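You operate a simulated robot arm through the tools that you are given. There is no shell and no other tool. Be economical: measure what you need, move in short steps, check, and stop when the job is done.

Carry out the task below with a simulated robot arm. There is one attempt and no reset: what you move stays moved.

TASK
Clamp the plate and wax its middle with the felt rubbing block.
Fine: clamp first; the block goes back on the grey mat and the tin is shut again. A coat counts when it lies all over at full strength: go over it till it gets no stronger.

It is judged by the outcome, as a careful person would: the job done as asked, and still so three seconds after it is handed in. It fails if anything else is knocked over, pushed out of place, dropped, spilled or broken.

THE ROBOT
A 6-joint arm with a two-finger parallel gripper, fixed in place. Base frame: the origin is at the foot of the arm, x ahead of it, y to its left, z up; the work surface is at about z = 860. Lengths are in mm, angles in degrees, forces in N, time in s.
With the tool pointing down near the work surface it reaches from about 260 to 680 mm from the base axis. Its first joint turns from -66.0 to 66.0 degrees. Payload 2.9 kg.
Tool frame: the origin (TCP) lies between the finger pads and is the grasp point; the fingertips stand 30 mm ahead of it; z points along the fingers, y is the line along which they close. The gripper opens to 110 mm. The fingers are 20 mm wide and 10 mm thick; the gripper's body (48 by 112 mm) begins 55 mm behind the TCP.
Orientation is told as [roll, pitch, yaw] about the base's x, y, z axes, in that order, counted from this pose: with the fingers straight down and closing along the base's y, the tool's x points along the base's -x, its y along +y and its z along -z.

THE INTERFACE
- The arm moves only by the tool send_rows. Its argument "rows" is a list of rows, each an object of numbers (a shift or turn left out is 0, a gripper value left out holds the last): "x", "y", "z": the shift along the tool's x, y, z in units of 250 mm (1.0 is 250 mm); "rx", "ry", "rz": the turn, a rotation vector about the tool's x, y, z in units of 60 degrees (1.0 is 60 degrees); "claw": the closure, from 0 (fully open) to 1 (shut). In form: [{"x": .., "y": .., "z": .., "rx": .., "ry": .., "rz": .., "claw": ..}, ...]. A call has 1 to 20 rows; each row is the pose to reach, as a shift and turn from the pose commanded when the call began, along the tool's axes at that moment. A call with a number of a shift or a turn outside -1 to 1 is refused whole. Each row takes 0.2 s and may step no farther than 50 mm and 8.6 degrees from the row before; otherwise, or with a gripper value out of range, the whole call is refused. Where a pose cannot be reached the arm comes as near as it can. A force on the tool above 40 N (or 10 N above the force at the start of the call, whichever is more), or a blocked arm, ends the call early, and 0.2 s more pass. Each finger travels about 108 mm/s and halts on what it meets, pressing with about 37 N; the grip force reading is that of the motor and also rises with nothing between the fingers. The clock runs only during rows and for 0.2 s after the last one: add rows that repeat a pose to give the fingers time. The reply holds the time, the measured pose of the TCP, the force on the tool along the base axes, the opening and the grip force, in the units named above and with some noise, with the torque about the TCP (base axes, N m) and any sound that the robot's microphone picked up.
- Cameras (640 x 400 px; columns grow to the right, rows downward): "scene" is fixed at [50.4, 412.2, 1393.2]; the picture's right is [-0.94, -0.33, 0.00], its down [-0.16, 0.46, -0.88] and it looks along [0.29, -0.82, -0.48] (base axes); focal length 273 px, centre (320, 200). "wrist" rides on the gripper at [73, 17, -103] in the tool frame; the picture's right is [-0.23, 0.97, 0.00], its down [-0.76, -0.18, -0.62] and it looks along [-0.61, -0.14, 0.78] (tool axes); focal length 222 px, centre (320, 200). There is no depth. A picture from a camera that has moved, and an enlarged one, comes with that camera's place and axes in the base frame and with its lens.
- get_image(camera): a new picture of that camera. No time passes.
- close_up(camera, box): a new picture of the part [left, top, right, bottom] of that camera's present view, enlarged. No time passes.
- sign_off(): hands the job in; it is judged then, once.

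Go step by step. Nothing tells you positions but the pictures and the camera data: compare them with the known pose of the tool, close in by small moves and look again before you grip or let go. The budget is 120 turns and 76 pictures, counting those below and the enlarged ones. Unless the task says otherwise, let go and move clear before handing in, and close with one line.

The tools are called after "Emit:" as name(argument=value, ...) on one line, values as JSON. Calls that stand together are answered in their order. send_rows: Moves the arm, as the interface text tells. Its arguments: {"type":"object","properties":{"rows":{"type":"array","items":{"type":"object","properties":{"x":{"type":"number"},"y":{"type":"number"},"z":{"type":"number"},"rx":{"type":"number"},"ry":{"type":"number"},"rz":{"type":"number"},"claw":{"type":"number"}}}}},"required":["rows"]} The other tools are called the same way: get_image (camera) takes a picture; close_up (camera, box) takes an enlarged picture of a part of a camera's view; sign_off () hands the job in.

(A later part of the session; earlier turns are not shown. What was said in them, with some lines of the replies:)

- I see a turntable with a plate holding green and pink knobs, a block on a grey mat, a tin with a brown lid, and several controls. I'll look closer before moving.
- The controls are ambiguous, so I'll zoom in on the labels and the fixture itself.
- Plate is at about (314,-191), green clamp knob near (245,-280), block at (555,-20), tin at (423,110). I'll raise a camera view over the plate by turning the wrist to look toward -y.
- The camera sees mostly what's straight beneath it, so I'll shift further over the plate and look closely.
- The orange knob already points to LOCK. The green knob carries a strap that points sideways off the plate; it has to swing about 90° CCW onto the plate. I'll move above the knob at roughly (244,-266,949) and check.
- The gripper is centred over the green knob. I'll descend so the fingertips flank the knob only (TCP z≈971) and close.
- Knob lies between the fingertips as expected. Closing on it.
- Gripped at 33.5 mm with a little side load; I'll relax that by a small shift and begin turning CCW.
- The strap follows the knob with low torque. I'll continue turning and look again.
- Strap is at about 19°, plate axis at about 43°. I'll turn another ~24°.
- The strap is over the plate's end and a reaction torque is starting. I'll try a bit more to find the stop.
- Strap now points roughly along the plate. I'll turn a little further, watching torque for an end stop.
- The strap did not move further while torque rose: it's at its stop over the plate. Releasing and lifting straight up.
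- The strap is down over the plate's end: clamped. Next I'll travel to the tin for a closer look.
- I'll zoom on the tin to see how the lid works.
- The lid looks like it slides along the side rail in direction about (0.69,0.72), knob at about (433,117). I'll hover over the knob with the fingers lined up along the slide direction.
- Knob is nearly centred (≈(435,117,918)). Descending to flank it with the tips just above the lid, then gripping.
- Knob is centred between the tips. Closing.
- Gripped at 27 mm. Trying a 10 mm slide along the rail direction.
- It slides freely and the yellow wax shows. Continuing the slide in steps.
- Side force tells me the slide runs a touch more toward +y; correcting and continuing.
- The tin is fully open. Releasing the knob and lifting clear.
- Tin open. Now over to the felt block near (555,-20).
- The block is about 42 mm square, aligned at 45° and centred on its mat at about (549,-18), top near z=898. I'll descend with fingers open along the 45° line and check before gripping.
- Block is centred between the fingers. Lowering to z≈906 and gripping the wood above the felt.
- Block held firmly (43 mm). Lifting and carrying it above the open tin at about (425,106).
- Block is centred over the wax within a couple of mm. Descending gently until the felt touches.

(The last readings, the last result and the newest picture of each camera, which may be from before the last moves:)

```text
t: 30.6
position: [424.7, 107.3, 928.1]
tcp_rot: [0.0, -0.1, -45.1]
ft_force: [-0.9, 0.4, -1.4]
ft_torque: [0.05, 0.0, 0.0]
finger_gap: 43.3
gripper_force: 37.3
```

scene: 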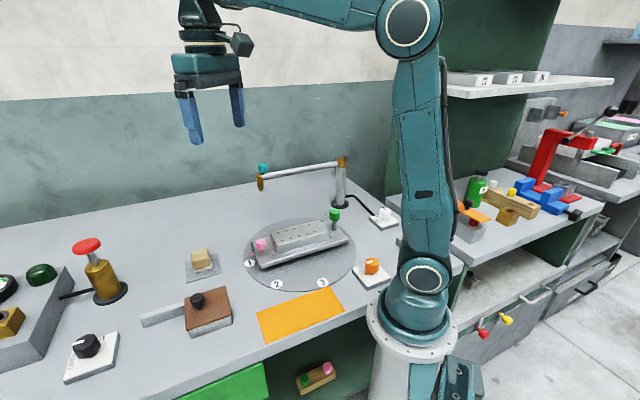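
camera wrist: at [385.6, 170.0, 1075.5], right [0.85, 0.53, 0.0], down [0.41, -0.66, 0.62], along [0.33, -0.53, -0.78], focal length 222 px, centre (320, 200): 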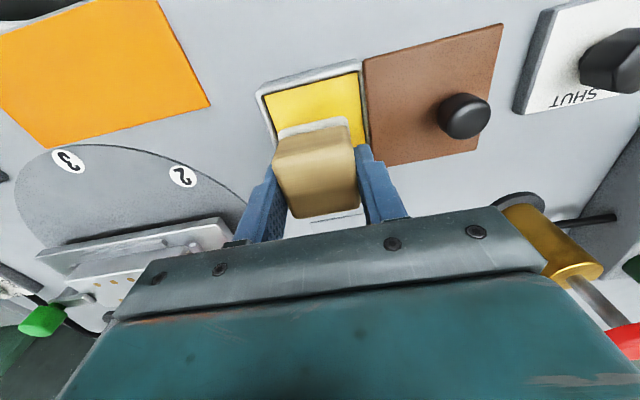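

No contact yet; continuing slowly.

Emit:
send_rows(rows=[{"z": 0.006}, {"z": 0.012}, {"z": 0.018}, {"z": 0.024}])

Emit:
close_up(camera="scene", box=[150, 240, 250, 350])

```text
t: 31.3
position: [425.3, 108.0, 926.8]
tcp_rot: [-0.1, 0.0, -44.9]
ft_force: [-3.6, -0.8, 7.4]
ft_torque: [-0.01, 0.09, 0.01]
finger_gap: 43.2
gripper_force: 37.0
stopped in row 3: the force on the tool passed its limit at 44 N (the readings are from after the stop); the commanded pose is now the measured one
```

```text
3.64 times, centred on (200, 295) of scene
camera zoom: at [50.2, 412.1, 1393.2], right [-0.94, -0.33, 0.0], down [-0.16, 0.46, -0.88], along [0.29, -0.82, -0.48], focal length 992 px, centre (756, -146)
```

zoom: 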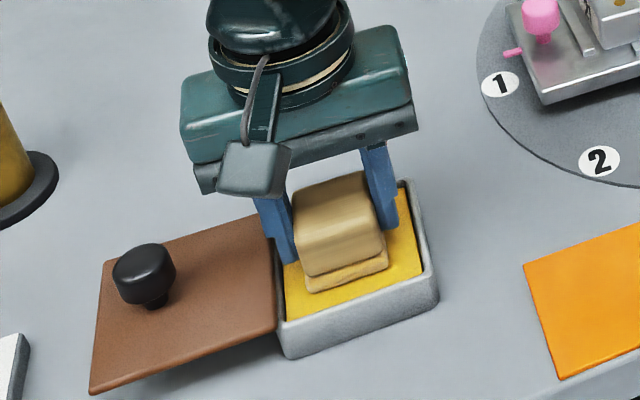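

Felt is on the wax with ~7 N and is already colouring. A little rub in the tin to load it.

Emit:
send_rows(rows=[{"x": 0.015}, {"x": 0.03}, {"x": 0.015}, {"x": 0.0}, {"x": -0.015}, {"x": -0.03}, {"x": -0.015}, {"x": 0.0}, {"x": 0.015}, {"x": 0.03}, {"x": 0.0}, {"x": -0.03}, {"x": 0.0}])

Emit:
close_up(camera="scene", box=[150, 240, 250, 350])

```text
t: 34.1
position: [426.0, 107.5, 927.1]
tcp_rot: [0.0, -0.1, -45.2]
ft_force: [2.6, -3.3, 7.2]
ft_torque: [-0.06, -0.02, 0.01]
finger_gap: 43.1
gripper_force: 36.9
```

```text
3.64 times, centred on (200, 295) of scene
camera zoom: at [50.4, 412.0, 1393.2], right [-0.94, -0.33, 0.0], down [-0.16, 0.46, -0.88], along [0.29, -0.82, -0.48], focal length 992 px, centre (756, -146)
```

zoom: 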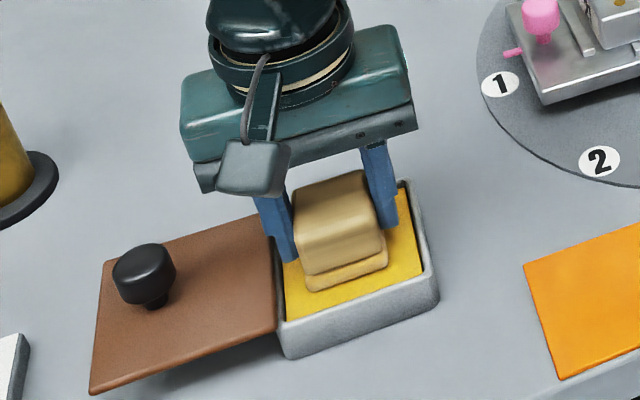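

The felt is well loaded. From the pictures the plate's top is at z≈922, axis at 45°, and the brass dots mark out a 100×40 mm strip (the felt's width) centred near (332,-178). Carrying the block there.

Emit:
send_rows(rows=[{"z": -0.06}, {"z": -0.2}, {"z": -0.38}, {"z": -0.38, "x": -0.08, "y": -0.15}, {"z": -0.38, "x": -0.16, "y": -0.3}, {"z": -0.38, "x": -0.24, "y": -0.45}, {"z": -0.38, "x": -0.32, "y": -0.6}, {"z": -0.38, "x": -0.4, "y": -0.75}, {"z": -0.38, "x": -0.47, "y": -0.9}])

Emit:
send_rows(rows=[{"x": -0.04, "y": -0.09}, {"x": -0.074, "y": -0.167}, {"x": -0.074, "y": -0.167}])

Emit:
get_image(camera="wrist")

Emit:
close_up(camera="scene", box=[230, 150, 370, 280])

```text
t: 36.1
position: [351.3, -133.2, 1021.7]
tcp_rot: [0.1, -0.1, -45.0]
ft_force: [-0.9, -0.2, -0.6]
ft_torque: [-0.03, 0.05, 0.01]
finger_gap: 43.3
gripper_force: 37.1
```

```text
t: 36.9
position: [332.7, -176.4, 1023.0]
tcp_rot: [0.0, -0.1, -45.0]
ft_force: [-0.1, 0.2, -1.0]
ft_torque: [0.01, 0.05, 0.03]
finger_gap: 43.4
gripper_force: 37.2
```

```text
29 pictures are left
camera wrist: at [293.5, -111.8, 1123.5], right [0.85, 0.53, 0.0], down [0.41, -0.66, 0.62], along [0.33, -0.53, -0.78], focal length 222 px, centre (320, 200)
```

wrist: 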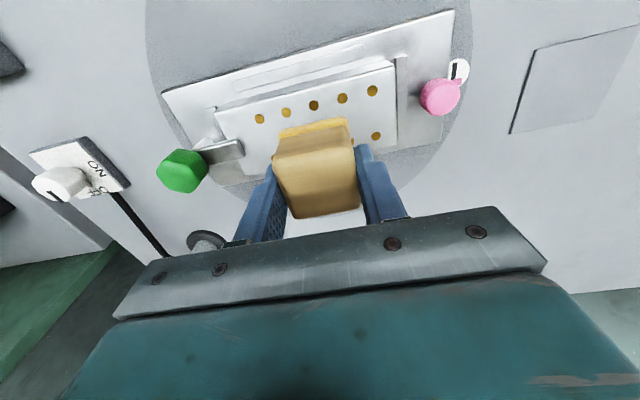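

```text
3.08 times, centred on (300, 215) of scene
camera zoom: at [50.4, 412.1, 1393.2], right [-0.94, -0.33, 0.0], down [-0.16, 0.46, -0.88], along [0.29, -0.82, -0.48], focal length 839 px, centre (382, 154)
```

zoom: 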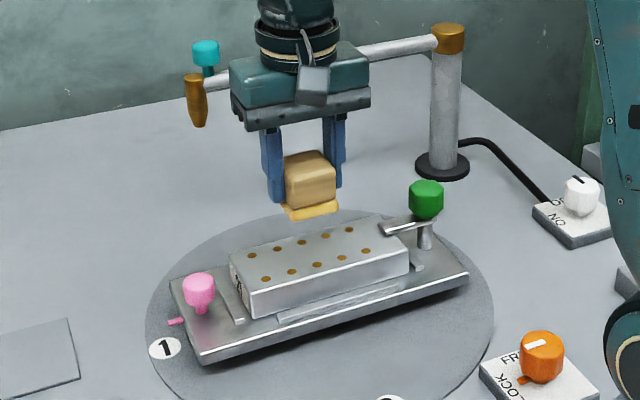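

The dot geometry agrees to about 1 mm. Descending onto the plate slowly.

Emit:
send_rows(rows=[{"z": 0.09}, {"z": 0.15}, {"z": 0.18}, {"z": 0.19}, {"z": 0.2}])

Emit:
send_rows(rows=[{"z": 0.004}, {"z": 0.008}, {"z": 0.012}, {"z": 0.016}, {"z": 0.02}])

```text
t: 38.1
position: [332.4, -176.9, 972.1]
tcp_rot: [0.1, -0.1, -45.1]
ft_force: [-0.5, 0.3, -0.3]
ft_torque: [0.01, -0.01, 0.02]
finger_gap: 43.2
gripper_force: 37.1
```

```text
t: 39.3
position: [333.5, -176.8, 967.3]
tcp_rot: [0.0, -0.1, -45.1]
ft_force: [0.1, 0.7, -1.2]
ft_torque: [0.01, -0.04, 0.02]
finger_gap: 42.7
gripper_force: 36.8
```

Emit:
send_rows(rows=[{"z": 0.003}, {"z": 0.006}, {"z": 0.009}, {"z": 0.012}])

Emit:
close_up(camera="scene", box=[240, 170, 360, 270])

```text
t: 40.4
position: [333.0, -177.6, 966.8]
tcp_rot: [0.1, -0.3, -45.0]
ft_force: [-2.8, 0.2, 6.6]
ft_torque: [0.13, 0.25, 0.02]
finger_gap: 43.5
gripper_force: 36.8
stopped in row 4: the force on the tool passed its limit at 41 N (the readings are from after the stop); the commanded pose is now the measured one
```

```text
4.00 times, centred on (300, 220) of scene
camera zoom: at [50.3, 412.2, 1393.2], right [-0.94, -0.33, 0.0], down [-0.16, 0.46, -0.88], along [0.29, -0.82, -0.48], focal length 1091 px, centre (400, 120)
```

zoom: 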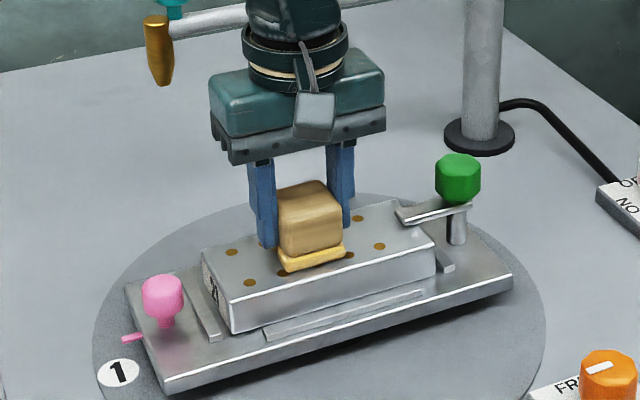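

Felt is on the plate, fitting between the dot rows. First stroke along the strip, then check what shows.

Emit:
send_rows(rows=[{"y": 0.03, "z": 0.001}, {"y": 0.06, "z": 0.001}, {"y": 0.09, "z": 0.001}, {"y": 0.12, "z": 0.001}, {"y": 0.09, "z": 0.001}, {"y": 0.06, "z": 0.001}, {"y": 0.03, "z": 0.001}, {"y": 0.0, "z": 0.001}, {"y": -0.03, "z": 0.001}, {"y": -0.06, "z": 0.001}, {"y": -0.09, "z": 0.001}, {"y": -0.12, "z": 0.001}])

Emit:
close_up(camera="scene", box=[240, 170, 360, 270])

Emit:
get_image(camera="wrist")

```text
t: 43.0
position: [311.5, -197.6, 967.6]
tcp_rot: [0.1, -0.3, -45.0]
ft_force: [9.8, 9.0, 33.6]
ft_torque: [0.43, 0.06, -0.12]
finger_gap: 43.2
gripper_force: 36.9
```

```text
4.00 times, centred on (300, 220) of scene
camera zoom: at [50.3, 412.6, 1393.1], right [-0.94, -0.33, 0.0], down [-0.16, 0.46, -0.88], along [0.29, -0.82, -0.48], focal length 1091 px, centre (400, 120)
```

zoom: 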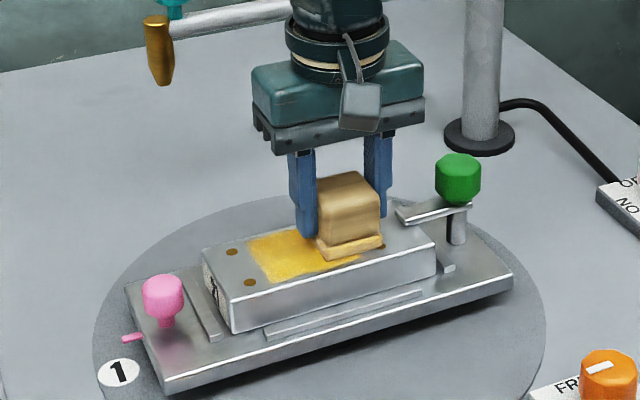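

```text
25 pictures are left
camera wrist: at [273.0, -134.3, 1067.6], right [0.85, 0.53, 0.0], down [0.41, -0.66, 0.63], along [0.34, -0.53, -0.78], focal length 222 px, centre (320, 200)
```

wrist: 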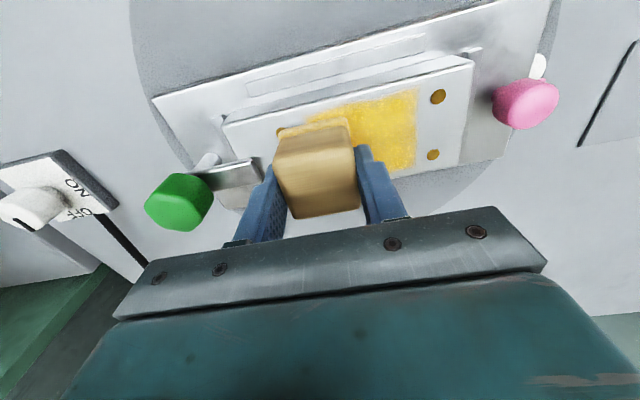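

The coat shows yellow. It ends a bit short of the last dots, maybe from lag at the stroke end. I'll ease the pressure slightly and make more strokes with a pause at the ends.

Emit:
send_rows(rows=[{"y": 0.03, "z": -0.001}, {"y": 0.06, "z": -0.001}, {"y": 0.09, "z": -0.001}, {"y": 0.12, "z": -0.001}, {"y": 0.15, "z": -0.001}, {"y": 0.18, "z": -0.001}, {"y": 0.21, "z": -0.001}, {"y": 0.24, "z": -0.001}, {"y": 0.24, "z": -0.001}, {"y": 0.24, "z": -0.001}])

Emit:
get_image(camera="wrist")

```text
t: 45.2
position: [353.4, -155.7, 966.4]
tcp_rot: [0.1, -0.3, -45.0]
ft_force: [-3.4, -4.9, 15.0]
ft_torque: [-0.21, 0.22, -0.01]
finger_gap: 43.0
gripper_force: 37.0
```

```text
24 pictures are left
camera wrist: at [315.3, -91.7, 1067.8], right [0.85, 0.53, 0.0], down [0.41, -0.66, 0.63], along [0.33, -0.53, -0.78], focal length 222 px, centre (320, 200)
```

wrist: 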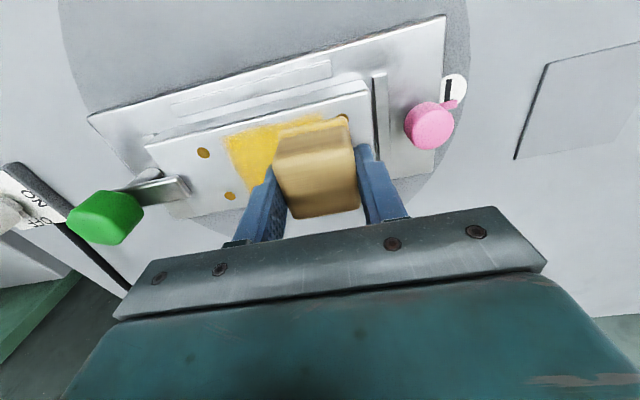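

The coat is confined to the middle zone between the end dots (about e ±37). I'll keep strokes within that, adding small sideways lanes to cover its full width.

Emit:
send_rows(rows=[{"y": -0.04}, {"y": -0.08}, {"y": -0.12}, {"y": -0.16}, {"y": -0.2}, {"y": -0.2, "x": -0.024}, {"y": -0.16, "x": -0.024}, {"y": -0.12, "x": -0.024}, {"y": -0.08, "x": -0.024}, {"y": -0.04, "x": -0.024}, {"y": -0.04, "x": 0.0}, {"y": -0.04, "x": 0.024}, {"y": -0.08, "x": 0.024}, {"y": -0.12, "x": 0.024}, {"y": -0.16, "x": 0.024}, {"y": -0.2, "x": 0.024}, {"y": -0.2, "x": 0.024}])

Emit:
close_up(camera="wrist", box=[200, 50, 480, 230])

```text
t: 48.8
position: [314.7, -187.4, 966.7]
tcp_rot: [0.3, -0.4, -45.0]
ft_force: [5.5, 4.1, 19.0]
ft_torque: [0.26, 0.06, -0.03]
finger_gap: 43.3
gripper_force: 37.5
```

```text
2.22 times, centred on (340, 140) of wrist
camera zoom: at [275.4, -123.1, 1067.6], right [0.85, 0.53, 0.0], down [0.41, -0.66, 0.63], along [0.34, -0.53, -0.78], focal length 494 px, centre (276, 333)
```

zoom: 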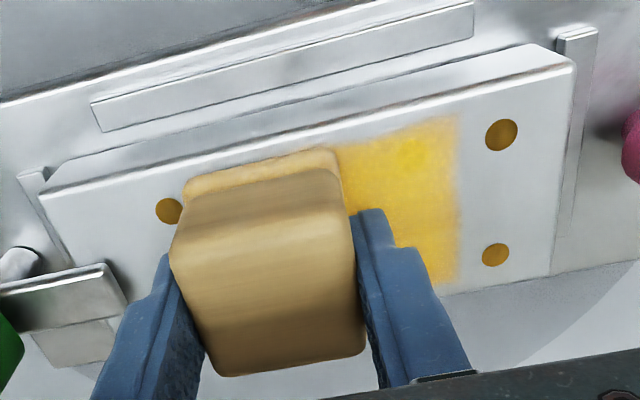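

The coat builds up but is still uneven. More passes over three lanes.

Emit:
send_rows(rows=[{"x": 0.012}, {"x": 0.012, "y": 0.04}, {"x": 0.012, "y": 0.08}, {"x": 0.012, "y": 0.12}, {"x": 0.012, "y": 0.16}, {"x": 0.012, "y": 0.18}, {"x": -0.024, "y": 0.16}, {"x": -0.024, "y": 0.12}, {"x": -0.024, "y": 0.08}, {"x": -0.024, "y": 0.04}, {"x": -0.024, "y": 0.0}, {"x": -0.024, "y": -0.02}, {"x": -0.06, "y": 0.0}, {"x": -0.06, "y": 0.04}, {"x": -0.06, "y": 0.08}, {"x": -0.06, "y": 0.12}, {"x": -0.06, "y": 0.16}, {"x": -0.06, "y": 0.18}, {"x": -0.06, "y": 0.18}])

Emit:
send_rows(rows=[{"y": -0.04}, {"y": -0.08}, {"y": -0.12}, {"y": -0.16}, {"y": -0.2}, {"y": -0.18, "x": 0.036}, {"y": -0.14, "x": 0.036}, {"y": -0.1, "x": 0.036}, {"y": -0.06, "x": 0.036}, {"y": -0.02, "x": 0.036}, {"y": 0.0, "x": 0.036}, {"y": 0.0, "x": 0.072}, {"y": -0.04, "x": 0.072}, {"y": -0.08, "x": 0.072}, {"y": -0.12, "x": 0.072}, {"y": -0.16, "x": 0.072}, {"y": -0.2, "x": 0.072}, {"y": -0.2, "x": 0.072}])

Emit:
close_up(camera="wrist", box=[200, 50, 480, 230])

```text
t: 52.8
position: [357.8, -166.5, 968.2]
tcp_rot: [0.1, -0.4, -45.1]
ft_force: [-4.8, -7.5, 24.9]
ft_torque: [-0.32, 0.29, -0.03]
finger_gap: 43.1
gripper_force: 37.4
```

```text
t: 54.7
position: [332.9, -179.5, 966.4]
tcp_rot: [0.0, -0.4, -45.2]
ft_force: [0.2, 0.6, 3.7]
ft_torque: [0.11, -0.05, -0.03]
finger_gap: 43.3
gripper_force: 37.1
stopped in row 9: the force on the tool passed its limit at 41 N (the readings are from after the stop); the commanded pose is now the measured one
```

```text
2.22 times, centred on (340, 140) of wrist
camera zoom: at [293.4, -114.7, 1067.7], right [0.85, 0.52, 0.0], down [0.41, -0.66, 0.63], along [0.33, -0.53, -0.78], focal length 494 px, centre (276, 333)
```

zoom: 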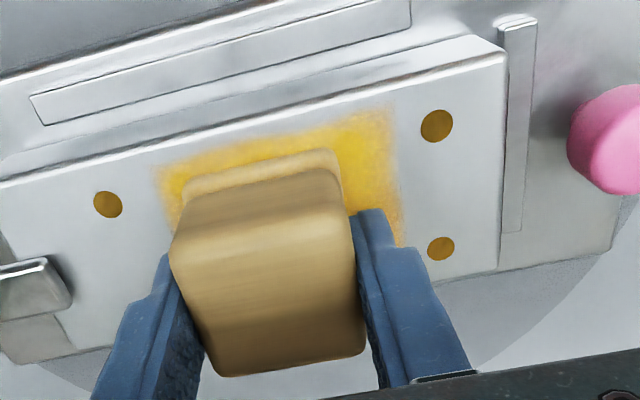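

Centre is strong, the edges weaker. I'll run perimeter strokes to even out the edges.

Emit:
send_rows(rows=[{"x": 0.03, "y": 0.03, "z": 0.001}, {"x": 0.054, "y": 0.07, "z": 0.001}, {"x": 0.054, "y": 0.11, "z": 0.001}, {"x": 0.02, "y": 0.11, "z": 0.001}, {"x": -0.015, "y": 0.11, "z": 0.001}, {"x": -0.045, "y": 0.11, "z": 0.001}, {"x": -0.045, "y": 0.07, "z": 0.001}, {"x": -0.045, "y": 0.03, "z": 0.001}, {"x": -0.045, "y": -0.01, "z": 0.001}, {"x": -0.045, "y": -0.05, "z": 0.001}, {"x": -0.045, "y": -0.09, "z": 0.001}, {"x": -0.045, "y": -0.11, "z": 0.001}, {"x": -0.015, "y": -0.11, "z": 0.001}, {"x": 0.02, "y": -0.11, "z": 0.001}, {"x": 0.054, "y": -0.11, "z": 0.001}, {"x": 0.054, "y": -0.07, "z": 0.001}, {"x": 0.054, "y": -0.03, "z": 0.001}, {"x": 0.054, "y": 0.01, "z": 0.001}, {"x": 0.0, "y": 0.0, "z": -0.02}, {"x": 0.0, "y": 0.0, "z": -0.1}])

Emit:
close_up(camera="scene", box=[240, 170, 360, 270])

```text
t: 58.9
position: [332.3, -178.8, 990.4]
tcp_rot: [0.0, -0.3, -45.3]
ft_force: [0.1, 0.3, 0.0]
ft_torque: [-0.02, 0.02, 0.02]
finger_gap: 43.1
gripper_force: 37.0
```

```text
4.00 times, centred on (300, 220) of scene
camera zoom: at [50.4, 412.2, 1393.2], right [-0.94, -0.33, 0.0], down [-0.16, 0.46, -0.88], along [0.29, -0.82, -0.48], focal length 1091 px, centre (400, 120)
```

zoom: 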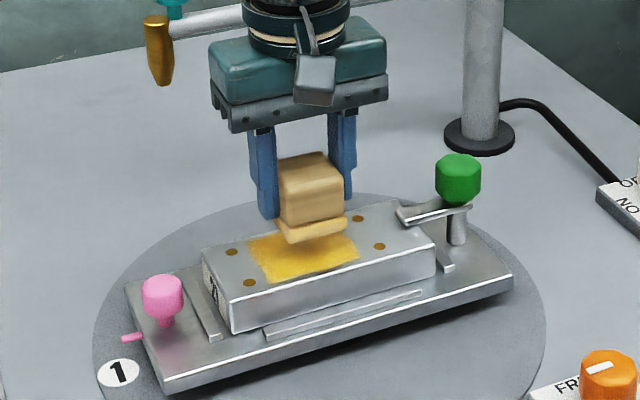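

Lifted. I'll shift aside so the wrist camera can see the whole coat.

Emit:
send_rows(rows=[{"z": -0.1, "x": -0.05}, {"z": -0.12, "x": -0.15}, {"z": -0.12, "x": -0.26}])

Emit:
close_up(camera="wrist", box=[200, 0, 440, 160])

```text
t: 59.7
position: [378.4, -225.7, 1020.1]
tcp_rot: [-0.1, -0.2, -45.3]
ft_force: [0.2, 0.0, -0.5]
ft_torque: [0.01, -0.03, 0.03]
finger_gap: 43.3
gripper_force: 37.4
```

```text
2.50 times, centred on (320, 80) of wrist
camera zoom: at [339.7, -161.6, 1122.4], right [0.85, 0.52, 0.0], down [0.41, -0.66, 0.63], along [0.33, -0.53, -0.78], focal length 555 px, centre (320, 500)
```

zoom: 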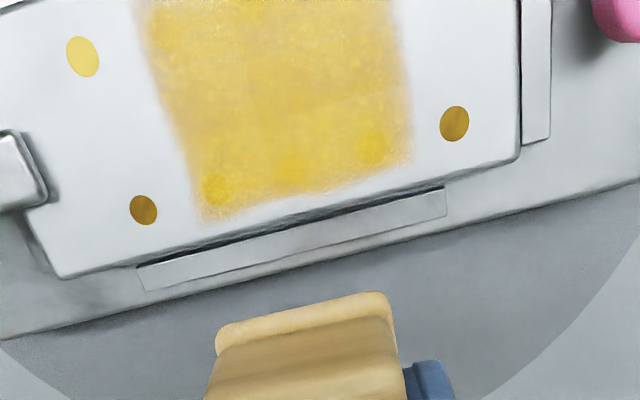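

The coat is patchy and fuzzy at its edges, and one corner dot (far end, near row) looks tinted. Zooming to check the corner dots.

Emit:
close_up(camera="scene", box=[275, 210, 345, 255])

```text
8.89 times, centred on (310, 232) of scene
camera zoom: at [50.4, 412.2, 1393.2], right [-0.94, -0.33, 0.0], down [-0.16, 0.46, -0.88], along [0.29, -0.82, -0.48], focal length 2425 px, centre (409, -89)
```

zoom: 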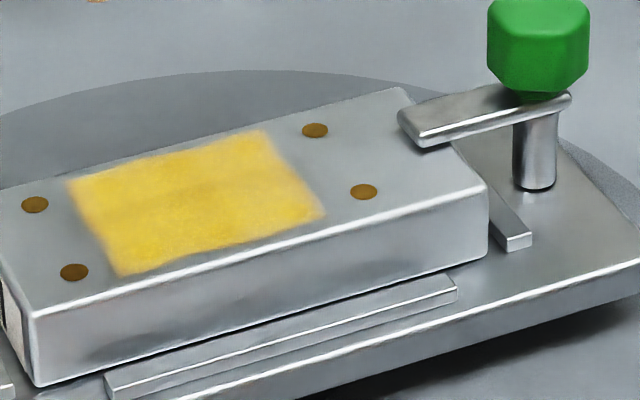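

All four corner dots are clean (that tint was a reflection), and the coat fills the zone between them. I'll go back for more passes to strengthen it.

Emit:
send_rows(rows=[{"x": 0.13}, {"x": 0.26}, {"x": 0.26, "z": 0.1}, {"x": 0.26, "z": 0.19}, {"x": 0.26, "z": 0.205}, {"x": 0.26, "z": 0.212}])

Emit:
send_rows(rows=[{"z": 0.003}, {"z": 0.006}, {"z": 0.009}])

```text
t: 61.1
position: [333.4, -179.9, 967.0]
tcp_rot: [-0.2, -0.3, -45.3]
ft_force: [-0.5, -0.9, 0.5]
ft_torque: [0.01, -0.03, 0.03]
finger_gap: 43.4
gripper_force: 36.6
```

```text
t: 61.9
position: [332.3, -179.9, 966.2]
tcp_rot: [-0.1, -0.4, -45.3]
ft_force: [-1.7, -0.6, 13.6]
ft_torque: [0.14, 0.21, 0.01]
finger_gap: 43.1
gripper_force: 37.2
```

Contact at ~14 N. Running overlapping passes.

Emit:
send_rows(rows=[{"x": 0.025, "y": 0.04}, {"x": 0.05, "y": 0.08}, {"x": 0.05, "y": 0.11}, {"x": 0.05, "y": 0.11}, {"x": 0.05, "y": 0.06}, {"x": 0.05, "y": 0.01}, {"x": 0.05, "y": -0.04}, {"x": 0.05, "y": -0.1}, {"x": 0.05, "y": -0.1}, {"x": 0.005, "y": -0.1}, {"x": 0.005, "y": -0.05}, {"x": 0.005, "y": 0.0}, {"x": 0.005, "y": 0.05}, {"x": 0.005, "y": 0.11}, {"x": -0.04, "y": 0.11}, {"x": -0.04, "y": 0.06}, {"x": -0.04, "y": 0.01}, {"x": -0.04, "y": -0.04}, {"x": -0.04, "y": -0.1}, {"x": -0.04, "y": -0.1}])

Emit:
send_rows(rows=[{"y": 0.05}, {"y": 0.1}, {"y": 0.15}, {"y": 0.21}, {"y": 0.21}, {"x": 0.045, "y": 0.21}, {"x": 0.045, "y": 0.15}, {"x": 0.045, "y": 0.1}, {"x": 0.045, "y": 0.05}, {"x": 0.045, "y": 0.0}, {"x": 0.09, "y": 0.0}, {"x": 0.09, "y": 0.05}, {"x": 0.09, "y": 0.1}, {"x": 0.09, "y": 0.15}, {"x": 0.09, "y": 0.21}, {"x": 0.09, "y": 0.21}])

```text
t: 66.1
position: [320.9, -203.6, 966.9]
tcp_rot: [-0.1, -0.4, -45.3]
ft_force: [6.6, 5.2, 19.7]
ft_torque: [0.22, -0.36, -0.01]
finger_gap: 43.3
gripper_force: 36.4
```

```text
t: 69.5
position: [342.3, -152.2, 966.4]
tcp_rot: [-0.2, -0.3, -45.3]
ft_force: [-10.0, -8.2, 34.4]
ft_torque: [-0.26, 0.37, -0.03]
finger_gap: 43.2
gripper_force: 37.5
```

Lifting and moving aside to inspect.

Emit:
send_rows(rows=[{"z": -0.05}, {"z": -0.2}, {"z": -0.2, "x": -0.16, "y": -0.1}, {"z": -0.2, "x": -0.32, "y": -0.1}])

Emit:
close_up(camera="scene", box=[275, 210, 345, 255])

Emit:
close_up(camera="wrist", box=[200, 0, 440, 160])

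```text
t: 70.5
position: [379.7, -225.1, 1016.7]
tcp_rot: [-0.2, -0.3, -45.3]
ft_force: [0.5, -0.1, -0.6]
ft_torque: [-0.01, -0.01, 0.01]
finger_gap: 43.5
gripper_force: 36.5
```

```text
8.89 times, centred on (310, 232) of scene
camera zoom: at [50.4, 412.2, 1393.2], right [-0.94, -0.33, 0.0], down [-0.16, 0.46, -0.88], along [0.29, -0.82, -0.48], focal length 2425 px, centre (409, -89)
```

zoom: 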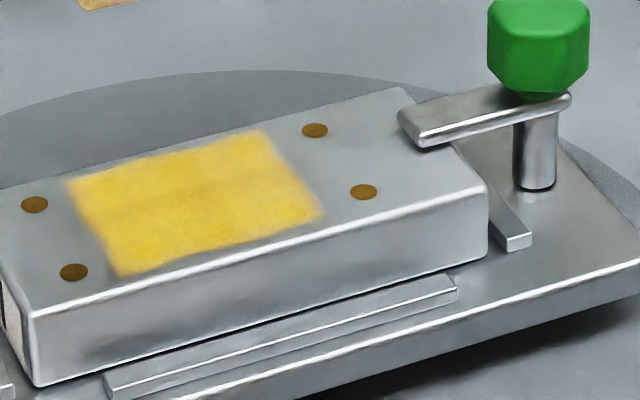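

```text
2.50 times, centred on (320, 80) of wrist
camera zoom: at [341.5, -161.6, 1118.9], right [0.85, 0.52, 0.0], down [0.41, -0.66, 0.63], along [0.33, -0.53, -0.78], focal length 555 px, centre (320, 500)
```

zoom: 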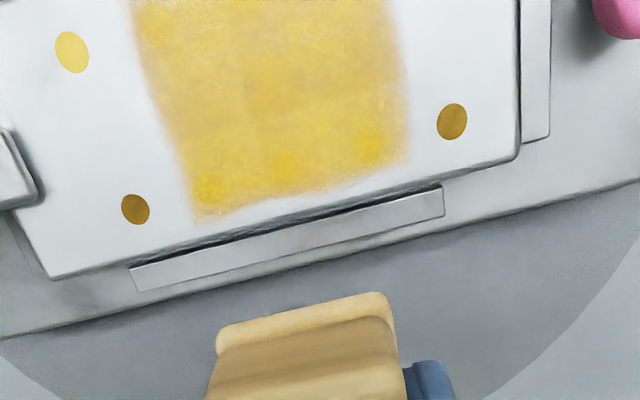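

Little change from the last check: either saturated or the felt has run dry. I'll reload once to make sure.

Emit:
send_rows(rows=[{"x": 0.1, "y": 0.13}, {"x": 0.2, "y": 0.26}, {"x": 0.3, "y": 0.39}, {"x": 0.4, "y": 0.52}, {"x": 0.5, "y": 0.65}, {"x": 0.6, "y": 0.78}])

Emit:
send_rows(rows=[{"x": 0.11, "y": 0.14}, {"x": 0.216, "y": 0.284}, {"x": 0.216, "y": 0.284}])

```text
t: 71.9
position: [412.0, 18.7, 1016.3]
tcp_rot: [-0.1, -0.4, -45.3]
ft_force: [-0.1, 0.8, -0.1]
ft_torque: [0.0, 0.01, -0.02]
finger_gap: 43.2
gripper_force: 37.3
```

```text
t: 72.7
position: [426.7, 107.5, 1013.5]
tcp_rot: [-0.1, -0.3, -45.4]
ft_force: [-0.8, -1.1, -1.1]
ft_torque: [0.04, 0.0, 0.01]
finger_gap: 43.3
gripper_force: 37.1
```

Over the tin again; down to the wax, then a gentle rub.

Emit:
send_rows(rows=[{"z": 0.15}, {"z": 0.28}, {"z": 0.33}, {"z": 0.335}])

Emit:
send_rows(rows=[{"z": 0.003}, {"z": 0.006}, {"z": 0.009}, {"z": 0.012}, {"z": 0.015}])

```text
t: 73.7
position: [427.8, 106.9, 930.1]
tcp_rot: [-0.1, -0.4, -45.3]
ft_force: [-0.2, -0.1, -1.7]
ft_torque: [0.01, 0.05, 0.02]
finger_gap: 43.3
gripper_force: 37.7
```

```text
t: 74.9
position: [428.4, 106.3, 928.2]
tcp_rot: [-0.1, -0.4, -45.4]
ft_force: [-0.9, -0.5, 8.7]
ft_torque: [-0.01, 0.11, 0.0]
finger_gap: 43.0
gripper_force: 36.9
```

Emit:
send_rows(rows=[{"x": 0.015}, {"x": 0.03}, {"x": 0.0}, {"x": -0.03}, {"x": 0.0}, {"x": 0.03}, {"x": 0.0}, {"x": -0.03}, {"x": 0.0}, {"z": -0.06}, {"z": -0.2}, {"z": -0.38}])

Emit:
send_rows(rows=[{"x": -0.08, "y": -0.15}, {"x": -0.16, "y": -0.3}, {"x": -0.24, "y": -0.45}, {"x": -0.32, "y": -0.6}, {"x": -0.4, "y": -0.75}, {"x": -0.47, "y": -0.9}])

```text
t: 77.5
position: [426.8, 106.0, 1022.9]
tcp_rot: [-0.2, -0.3, -45.3]
ft_force: [0.0, 0.1, -0.3]
ft_torque: [-0.02, 0.01, -0.01]
finger_gap: 43.2
gripper_force: 37.0
```

```text
t: 78.9
position: [347.6, -137.0, 1022.8]
tcp_rot: [0.0, -0.3, -45.2]
ft_force: [1.1, -0.7, -0.6]
ft_torque: [0.02, -0.02, 0.0]
finger_gap: 43.0
gripper_force: 37.6
```

Emit:
send_rows(rows=[{"x": -0.074, "y": -0.158}, {"x": -0.074, "y": -0.158, "z": 0.1}, {"x": -0.074, "y": -0.158, "z": 0.19}, {"x": -0.074, "y": -0.158, "z": 0.215}, {"x": -0.074, "y": -0.158, "z": 0.22}])

Emit:
send_rows(rows=[{"z": 0.003}, {"z": 0.006}, {"z": 0.009}, {"z": 0.012}])

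```text
t: 80.1
position: [334.4, -177.7, 967.8]
tcp_rot: [-0.1, -0.3, -45.3]
ft_force: [0.3, 0.2, -0.2]
ft_torque: [0.04, 0.02, -0.01]
finger_gap: 43.5
gripper_force: 36.8
```

```text
t: 81.1
position: [334.9, -177.2, 966.5]
tcp_rot: [-0.1, -0.5, -45.3]
ft_force: [-10.6, 0.3, 39.2]
ft_torque: [0.3, 0.61, -0.01]
finger_gap: 43.3
gripper_force: 37.4
```

Pressure is a bit high; easing 1 mm and running passes.

Emit:
send_rows(rows=[{"z": -0.004}, {"x": 0.025, "y": 0.04, "z": -0.004}, {"x": 0.05, "y": 0.07, "z": -0.004}, {"x": 0.05, "y": 0.1, "z": -0.004}, {"x": 0.05, "y": 0.1, "z": -0.004}, {"x": 0.05, "y": 0.05, "z": -0.004}, {"x": 0.05, "y": 0.0, "z": -0.004}, {"x": 0.05, "y": -0.05, "z": -0.004}, {"x": 0.05, "y": -0.115, "z": -0.004}, {"x": 0.05, "y": -0.115, "z": -0.004}, {"x": 0.005, "y": -0.115, "z": -0.004}, {"x": 0.005, "y": -0.05, "z": -0.004}, {"x": 0.005, "y": 0.0, "z": -0.004}, {"x": 0.005, "y": 0.05, "z": -0.004}, {"x": 0.005, "y": 0.1, "z": -0.004}, {"x": -0.04, "y": 0.1, "z": -0.004}, {"x": -0.04, "y": 0.05, "z": -0.004}, {"x": -0.04, "y": 0.0, "z": -0.004}, {"x": -0.04, "y": -0.05, "z": -0.004}, {"x": -0.04, "y": -0.115, "z": -0.004}])

Emit:
send_rows(rows=[{"y": 0.0}, {"y": 0.05}, {"y": 0.1}, {"y": 0.15}, {"y": 0.215}, {"y": 0.215}, {"x": 0.045, "y": 0.215}, {"x": 0.045, "y": 0.15}, {"x": 0.045, "y": 0.1}, {"x": 0.045, "y": 0.05}, {"x": 0.045, "y": 0.0}, {"x": 0.09, "y": 0.0}, {"x": 0.09, "y": 0.05}, {"x": 0.09, "y": 0.1}, {"x": 0.09, "y": 0.15}, {"x": 0.09, "y": 0.215}, {"x": 0.09, "y": 0.215}, {"x": 0.045, "y": 0.12, "z": -0.05}, {"x": 0.0, "y": 0.12, "z": -0.2}, {"x": -0.18, "y": 0.12, "z": -0.2}])

Emit:
close_up(camera="scene", box=[275, 210, 345, 255])

```text
t: 85.3
position: [321.3, -204.0, 967.0]
tcp_rot: [0.0, -0.4, -45.3]
ft_force: [3.8, 4.3, 12.4]
ft_torque: [0.2, -0.08, -0.05]
finger_gap: 43.1
gripper_force: 37.1
```

```text
t: 89.5
position: [373.7, -212.9, 1018.0]
tcp_rot: [-0.1, -0.3, -45.3]
ft_force: [0.0, 0.5, -0.7]
ft_torque: [0.02, -0.01, 0.02]
finger_gap: 43.5
gripper_force: 36.8
```

```text
8.89 times, centred on (310, 232) of scene
camera zoom: at [50.4, 412.2, 1393.2], right [-0.94, -0.33, 0.0], down [-0.16, 0.46, -0.88], along [0.29, -0.82, -0.48], focal length 2425 px, centre (409, -89)
```

zoom: 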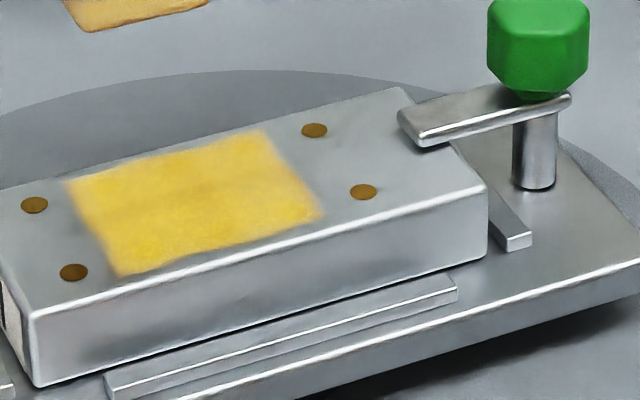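

The look is unchanged after a fresh load and two dozen passes, so it has saturated. One full overhead check of the coat.

Emit:
send_rows(rows=[{"x": 0.1, "z": -0.1}, {"x": 0.17, "z": -0.25}, {"x": 0.17, "z": -0.4}])

Emit:
get_image(camera="wrist")

```text
t: 90.3
position: [341.3, -182.3, 1115.8]
tcp_rot: [-0.1, -0.3, -45.3]
ft_force: [0.1, -0.5, -0.4]
ft_torque: [0.0, -0.03, -0.02]
finger_gap: 43.2
gripper_force: 37.1
```

```text
15 pictures are left
camera wrist: at [303.3, -118.0, 1217.5], right [0.85, 0.52, 0.0], down [0.41, -0.66, 0.63], along [0.33, -0.53, -0.78], focal length 222 px, centre (320, 200)
```

wrist: 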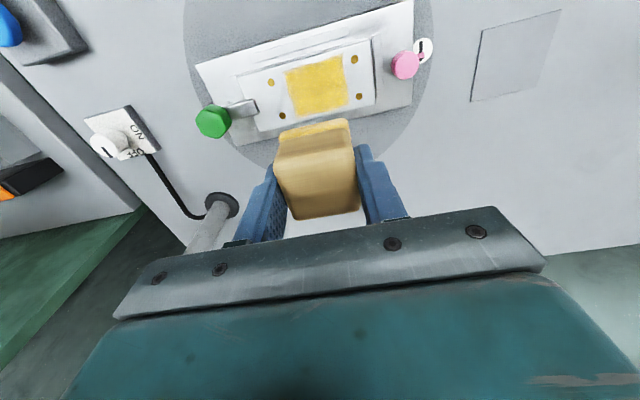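

Emit:
close_up(camera="wrist", box=[255, 40, 385, 130])

```text
4.44 times, centred on (320, 85) of wrist
camera zoom: at [303.3, -118.0, 1217.5], right [0.85, 0.52, 0.0], down [0.41, -0.66, 0.63], along [0.33, -0.53, -0.78], focal length 987 px, centre (320, 711)
```

zoom: 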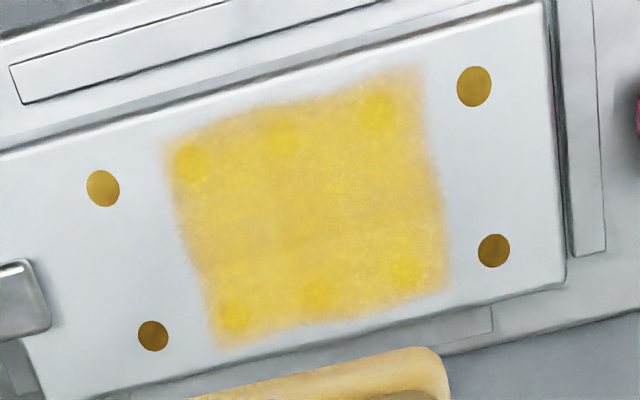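

The coat is even and complete over the middle. Now returning the block to the grey mat.

Emit:
send_rows(rows=[{"x": -0.02, "y": 0.18}, {"x": -0.04, "y": 0.36}, {"x": -0.06, "y": 0.54}, {"x": -0.08, "y": 0.72}, {"x": -0.1, "y": 0.88}])

Emit:
send_rows(rows=[{"x": -0.012, "y": 0.09, "z": 0.1}, {"x": -0.023, "y": 0.176, "z": 0.25}, {"x": -0.023, "y": 0.176, "z": 0.43}, {"x": -0.023, "y": 0.176, "z": 0.6}, {"x": -0.023, "y": 0.176, "z": 0.74}, {"x": -0.023, "y": 0.176, "z": 0.76}])

Emit:
close_up(camera="scene", box=[140, 200, 260, 310])

```text
t: 91.5
position: [519.5, -46.1, 1115.9]
tcp_rot: [0.0, -0.3, -45.3]
ft_force: [-0.3, -0.3, 0.4]
ft_torque: [-0.04, -0.01, -0.01]
finger_gap: 43.1
gripper_force: 36.5
```

```text
t: 92.9
position: [554.6, -19.9, 925.4]
tcp_rot: [-0.1, -0.2, -45.2]
ft_force: [-0.7, 0.3, -0.2]
ft_torque: [0.0, -0.01, 0.02]
finger_gap: 43.1
gripper_force: 36.7
```

```text
3.64 times, centred on (200, 255) of scene
camera zoom: at [50.4, 412.2, 1393.2], right [-0.94, -0.33, 0.0], down [-0.16, 0.46, -0.88], along [0.29, -0.82, -0.48], focal length 992 px, centre (756, 0)
```

zoom: 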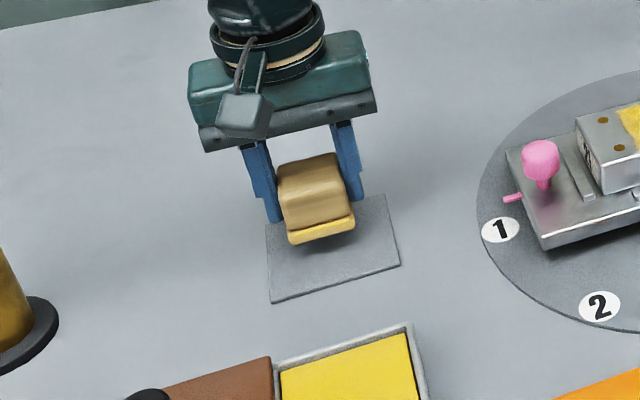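

Small correction and gentle descent to the mat.

Emit:
send_rows(rows=[{"x": 0.011, "y": -0.006, "z": 0.03}, {"x": 0.011, "y": -0.006, "z": 0.055}, {"x": 0.011, "y": -0.006, "z": 0.065}, {"x": 0.011, "y": -0.006, "z": 0.07}, {"x": 0.011, "y": -0.006, "z": 0.073}])

```text
t: 94.1
position: [549.3, -20.1, 907.3]
tcp_rot: [-0.1, -0.3, -45.3]
ft_force: [-0.4, -0.1, -1.4]
ft_torque: [-0.04, 0.01, -0.03]
finger_gap: 43.2
gripper_force: 36.6
```

Emit:
send_rows(rows=[{"z": 0.002}, {"z": 0.004}, {"z": 0.006}, {"z": 0.008}])

```text
t: 95.1
position: [549.7, -18.7, 905.2]
tcp_rot: [0.0, -0.3, -45.3]
ft_force: [-0.8, 0.0, -0.5]
ft_torque: [0.0, 0.02, 0.01]
finger_gap: 43.3
gripper_force: 36.7
```

Emit:
send_rows(rows=[{"z": 0.002}, {"z": 0.004}, {"z": 0.006}, {"z": 0.008}])

```text
t: 96.1
position: [549.9, -20.3, 906.0]
tcp_rot: [0.1, -0.3, -45.3]
ft_force: [-9.6, 1.2, 24.9]
ft_torque: [0.13, 0.53, 0.02]
finger_gap: 43.3
gripper_force: 37.6
```

Block rests on the mat. Relieving pressure, then opening and lifting clear.

Emit:
send_rows(rows=[{"z": -0.005}, {"z": -0.005, "claw": 0.45}, {"z": -0.005, "claw": 0.2}, {"z": -0.005, "claw": 0.2}, {"z": -0.1, "claw": 0.2}, {"z": -0.25, "claw": 0.1}, {"z": -0.4, "claw": 0.1}])

Emit:
close_up(camera="scene", box=[110, 220, 260, 360])

```text
t: 97.7
position: [550.8, -20.4, 1004.3]
tcp_rot: [-0.1, -0.3, -45.3]
ft_force: [0.7, -0.8, 0.4]
ft_torque: [-0.02, -0.03, -0.03]
finger_gap: 98.9
gripper_force: 0.1
```

```text
2.86 times, centred on (185, 290) of scene
camera zoom: at [50.4, 412.2, 1393.2], right [-0.94, -0.33, 0.0], down [-0.16, 0.46, -0.88], along [0.29, -0.82, -0.48], focal length 780 px, centre (706, -57)
```

zoom: 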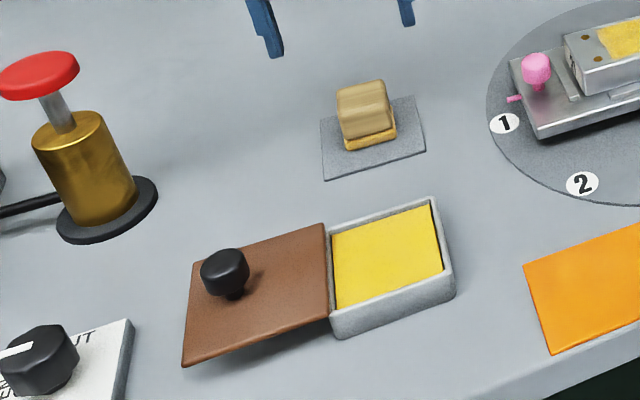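

Block is back on the mat. Now to the lid knob, last left at about (495,180).

Emit:
send_rows(rows=[{"x": 0.14, "y": 0.08, "claw": 0.3}, {"x": 0.29, "y": 0.16}, {"x": 0.44, "y": 0.245}, {"x": 0.58, "y": 0.325}, {"x": 0.724, "y": 0.405}, {"x": 0.724, "y": 0.405, "z": 0.05}, {"x": 0.724, "y": 0.405, "z": 0.05}])

Emit:
get_image(camera="wrist")

```text
t: 99.3
position: [495.6, 182.7, 989.8]
tcp_rot: [-0.1, -0.4, -45.3]
ft_force: [-0.4, -0.3, 0.6]
ft_torque: [-0.04, -0.02, -0.03]
finger_gap: 77.0
gripper_force: 0.1
```

```text
11 pictures are left
camera wrist: at [456.7, 247.3, 1091.5], right [0.85, 0.52, 0.0], down [0.41, -0.66, 0.63], along [0.33, -0.53, -0.78], focal length 222 px, centre (320, 200)
```

wrist: 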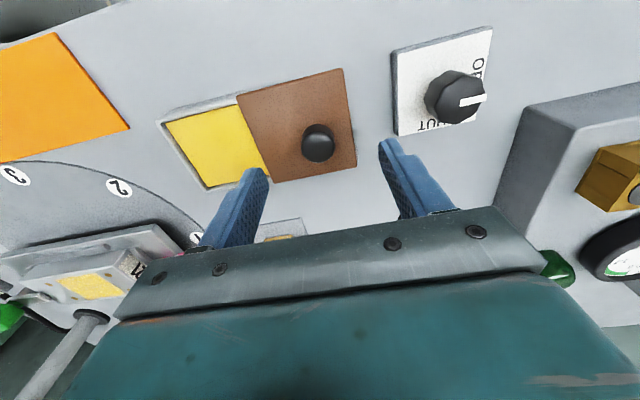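

Knob matches at about (496,180). Descend, grip.

Emit:
send_rows(rows=[{"x": -0.008, "y": -0.004, "z": 0.1}, {"x": -0.008, "y": -0.004, "z": 0.18}, {"x": -0.008, "y": -0.004, "z": 0.21}, {"x": -0.008, "y": -0.004, "z": 0.21}, {"x": -0.008, "y": -0.004, "z": 0.21, "claw": 0.6}, {"x": -0.008, "y": -0.004, "z": 0.21, "claw": 0.95}, {"x": -0.008, "y": -0.004, "z": 0.21, "claw": 0.95}])

```text
t: 100.9
position: [496.1, 178.5, 937.8]
tcp_rot: [-0.1, -0.3, -45.2]
ft_force: [-0.7, -0.4, -3.0]
ft_torque: [0.41, -0.39, 0.0]
finger_gap: 27.0
gripper_force: 44.8
```

Gripped. Sliding the lid back along the rail.

Emit:
send_rows(rows=[{"y": -0.04}, {"y": -0.08}, {"y": -0.12}, {"y": -0.16}])

```text
t: 101.9
position: [467.6, 150.7, 937.8]
tcp_rot: [0.0, -0.4, -45.3]
ft_force: [2.5, 0.3, -3.6]
ft_torque: [0.3, -0.78, 0.01]
finger_gap: 26.8
gripper_force: 44.6
```

Emit:
send_rows(rows=[{"y": -0.04}, {"y": -0.08}, {"y": -0.12}, {"y": -0.15}, {"y": -0.175}, {"y": -0.187}, {"y": -0.187}])

Emit:
close_up(camera="scene", box=[130, 230, 250, 350])

```text
t: 103.5
position: [434.9, 116.5, 936.7]
tcp_rot: [0.0, -0.4, -45.3]
ft_force: [10.3, -2.3, -13.7]
ft_torque: [0.48, -0.59, 0.06]
finger_gap: 27.1
gripper_force: 45.1
```

```text
3.33 times, centred on (190, 290) of scene
camera zoom: at [50.9, 412.1, 1393.2], right [-0.94, -0.33, 0.0], down [-0.16, 0.46, -0.88], along [0.29, -0.82, -0.48], focal length 909 px, centre (753, -100)
```

zoom: 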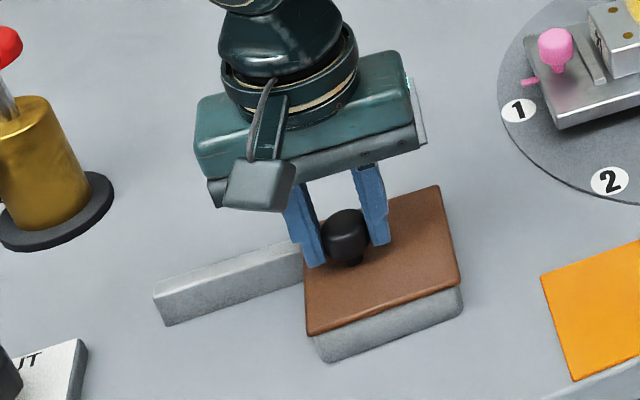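

The lid is back where it began. A tiny extra push to seat it, then release and rise.

Emit:
send_rows(rows=[{"y": -0.005, "z": 0.003}, {"y": -0.005, "z": 0.003}, {"y": 0.0, "z": 0.002}, {"claw": 0.5, "z": 0.0}, {"claw": 0.3}, {"claw": 0.3}, {"claw": 0.3, "z": -0.15}, {"claw": 0.1, "z": -0.3}, {"claw": 0.0, "z": -0.45}, {"claw": 0.0, "z": -0.6}])

Emit:
get_image(camera="scene")

Emit:
close_up(camera="scene", box=[130, 230, 250, 350])

```text
t: 105.7
position: [434.1, 118.1, 1087.9]
tcp_rot: [0.0, -0.3, -45.3]
ft_force: [-0.7, 1.0, 0.4]
ft_torque: [0.0, 0.0, -0.01]
finger_gap: 110.1
gripper_force: 0.0
```

```text
9 pictures are left
```

scene: 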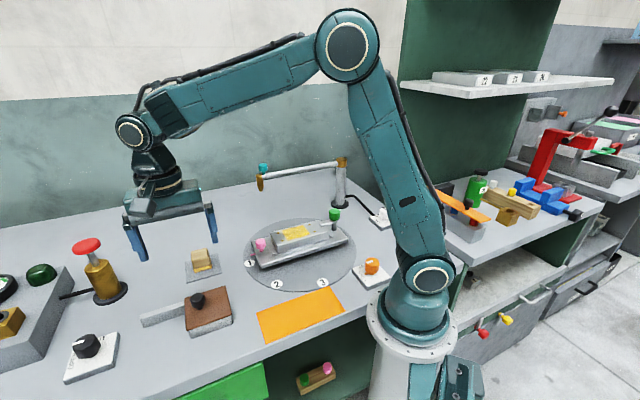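

```text
3.33 times, centred on (190, 290) of scene
camera zoom: at [50.4, 412.1, 1393.2], right [-0.94, -0.33, 0.0], down [-0.16, 0.46, -0.88], along [0.29, -0.82, -0.48], focal length 909 px, centre (753, -100)
```

zoom: 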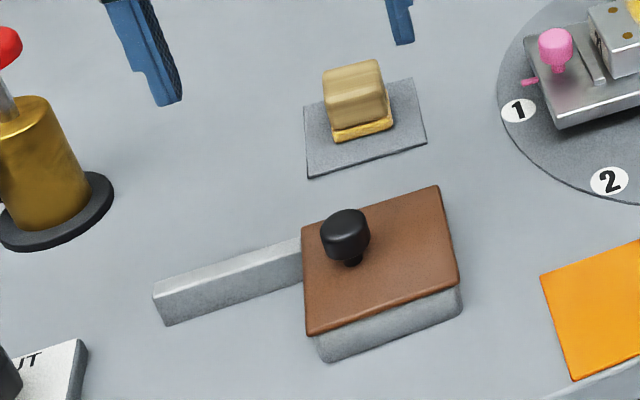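

The tin is shut, the block is on its mat, the plate is clamped and waxed, and the arm is clear. Handing in.

Emit:
sign_off()

```text
The job is handed in.
```

I clamped the plate and waxed the middle to an even coat that a fresh load and more passes didn't visibly strengthen; the block is back on the grey mat and the tin is shut.
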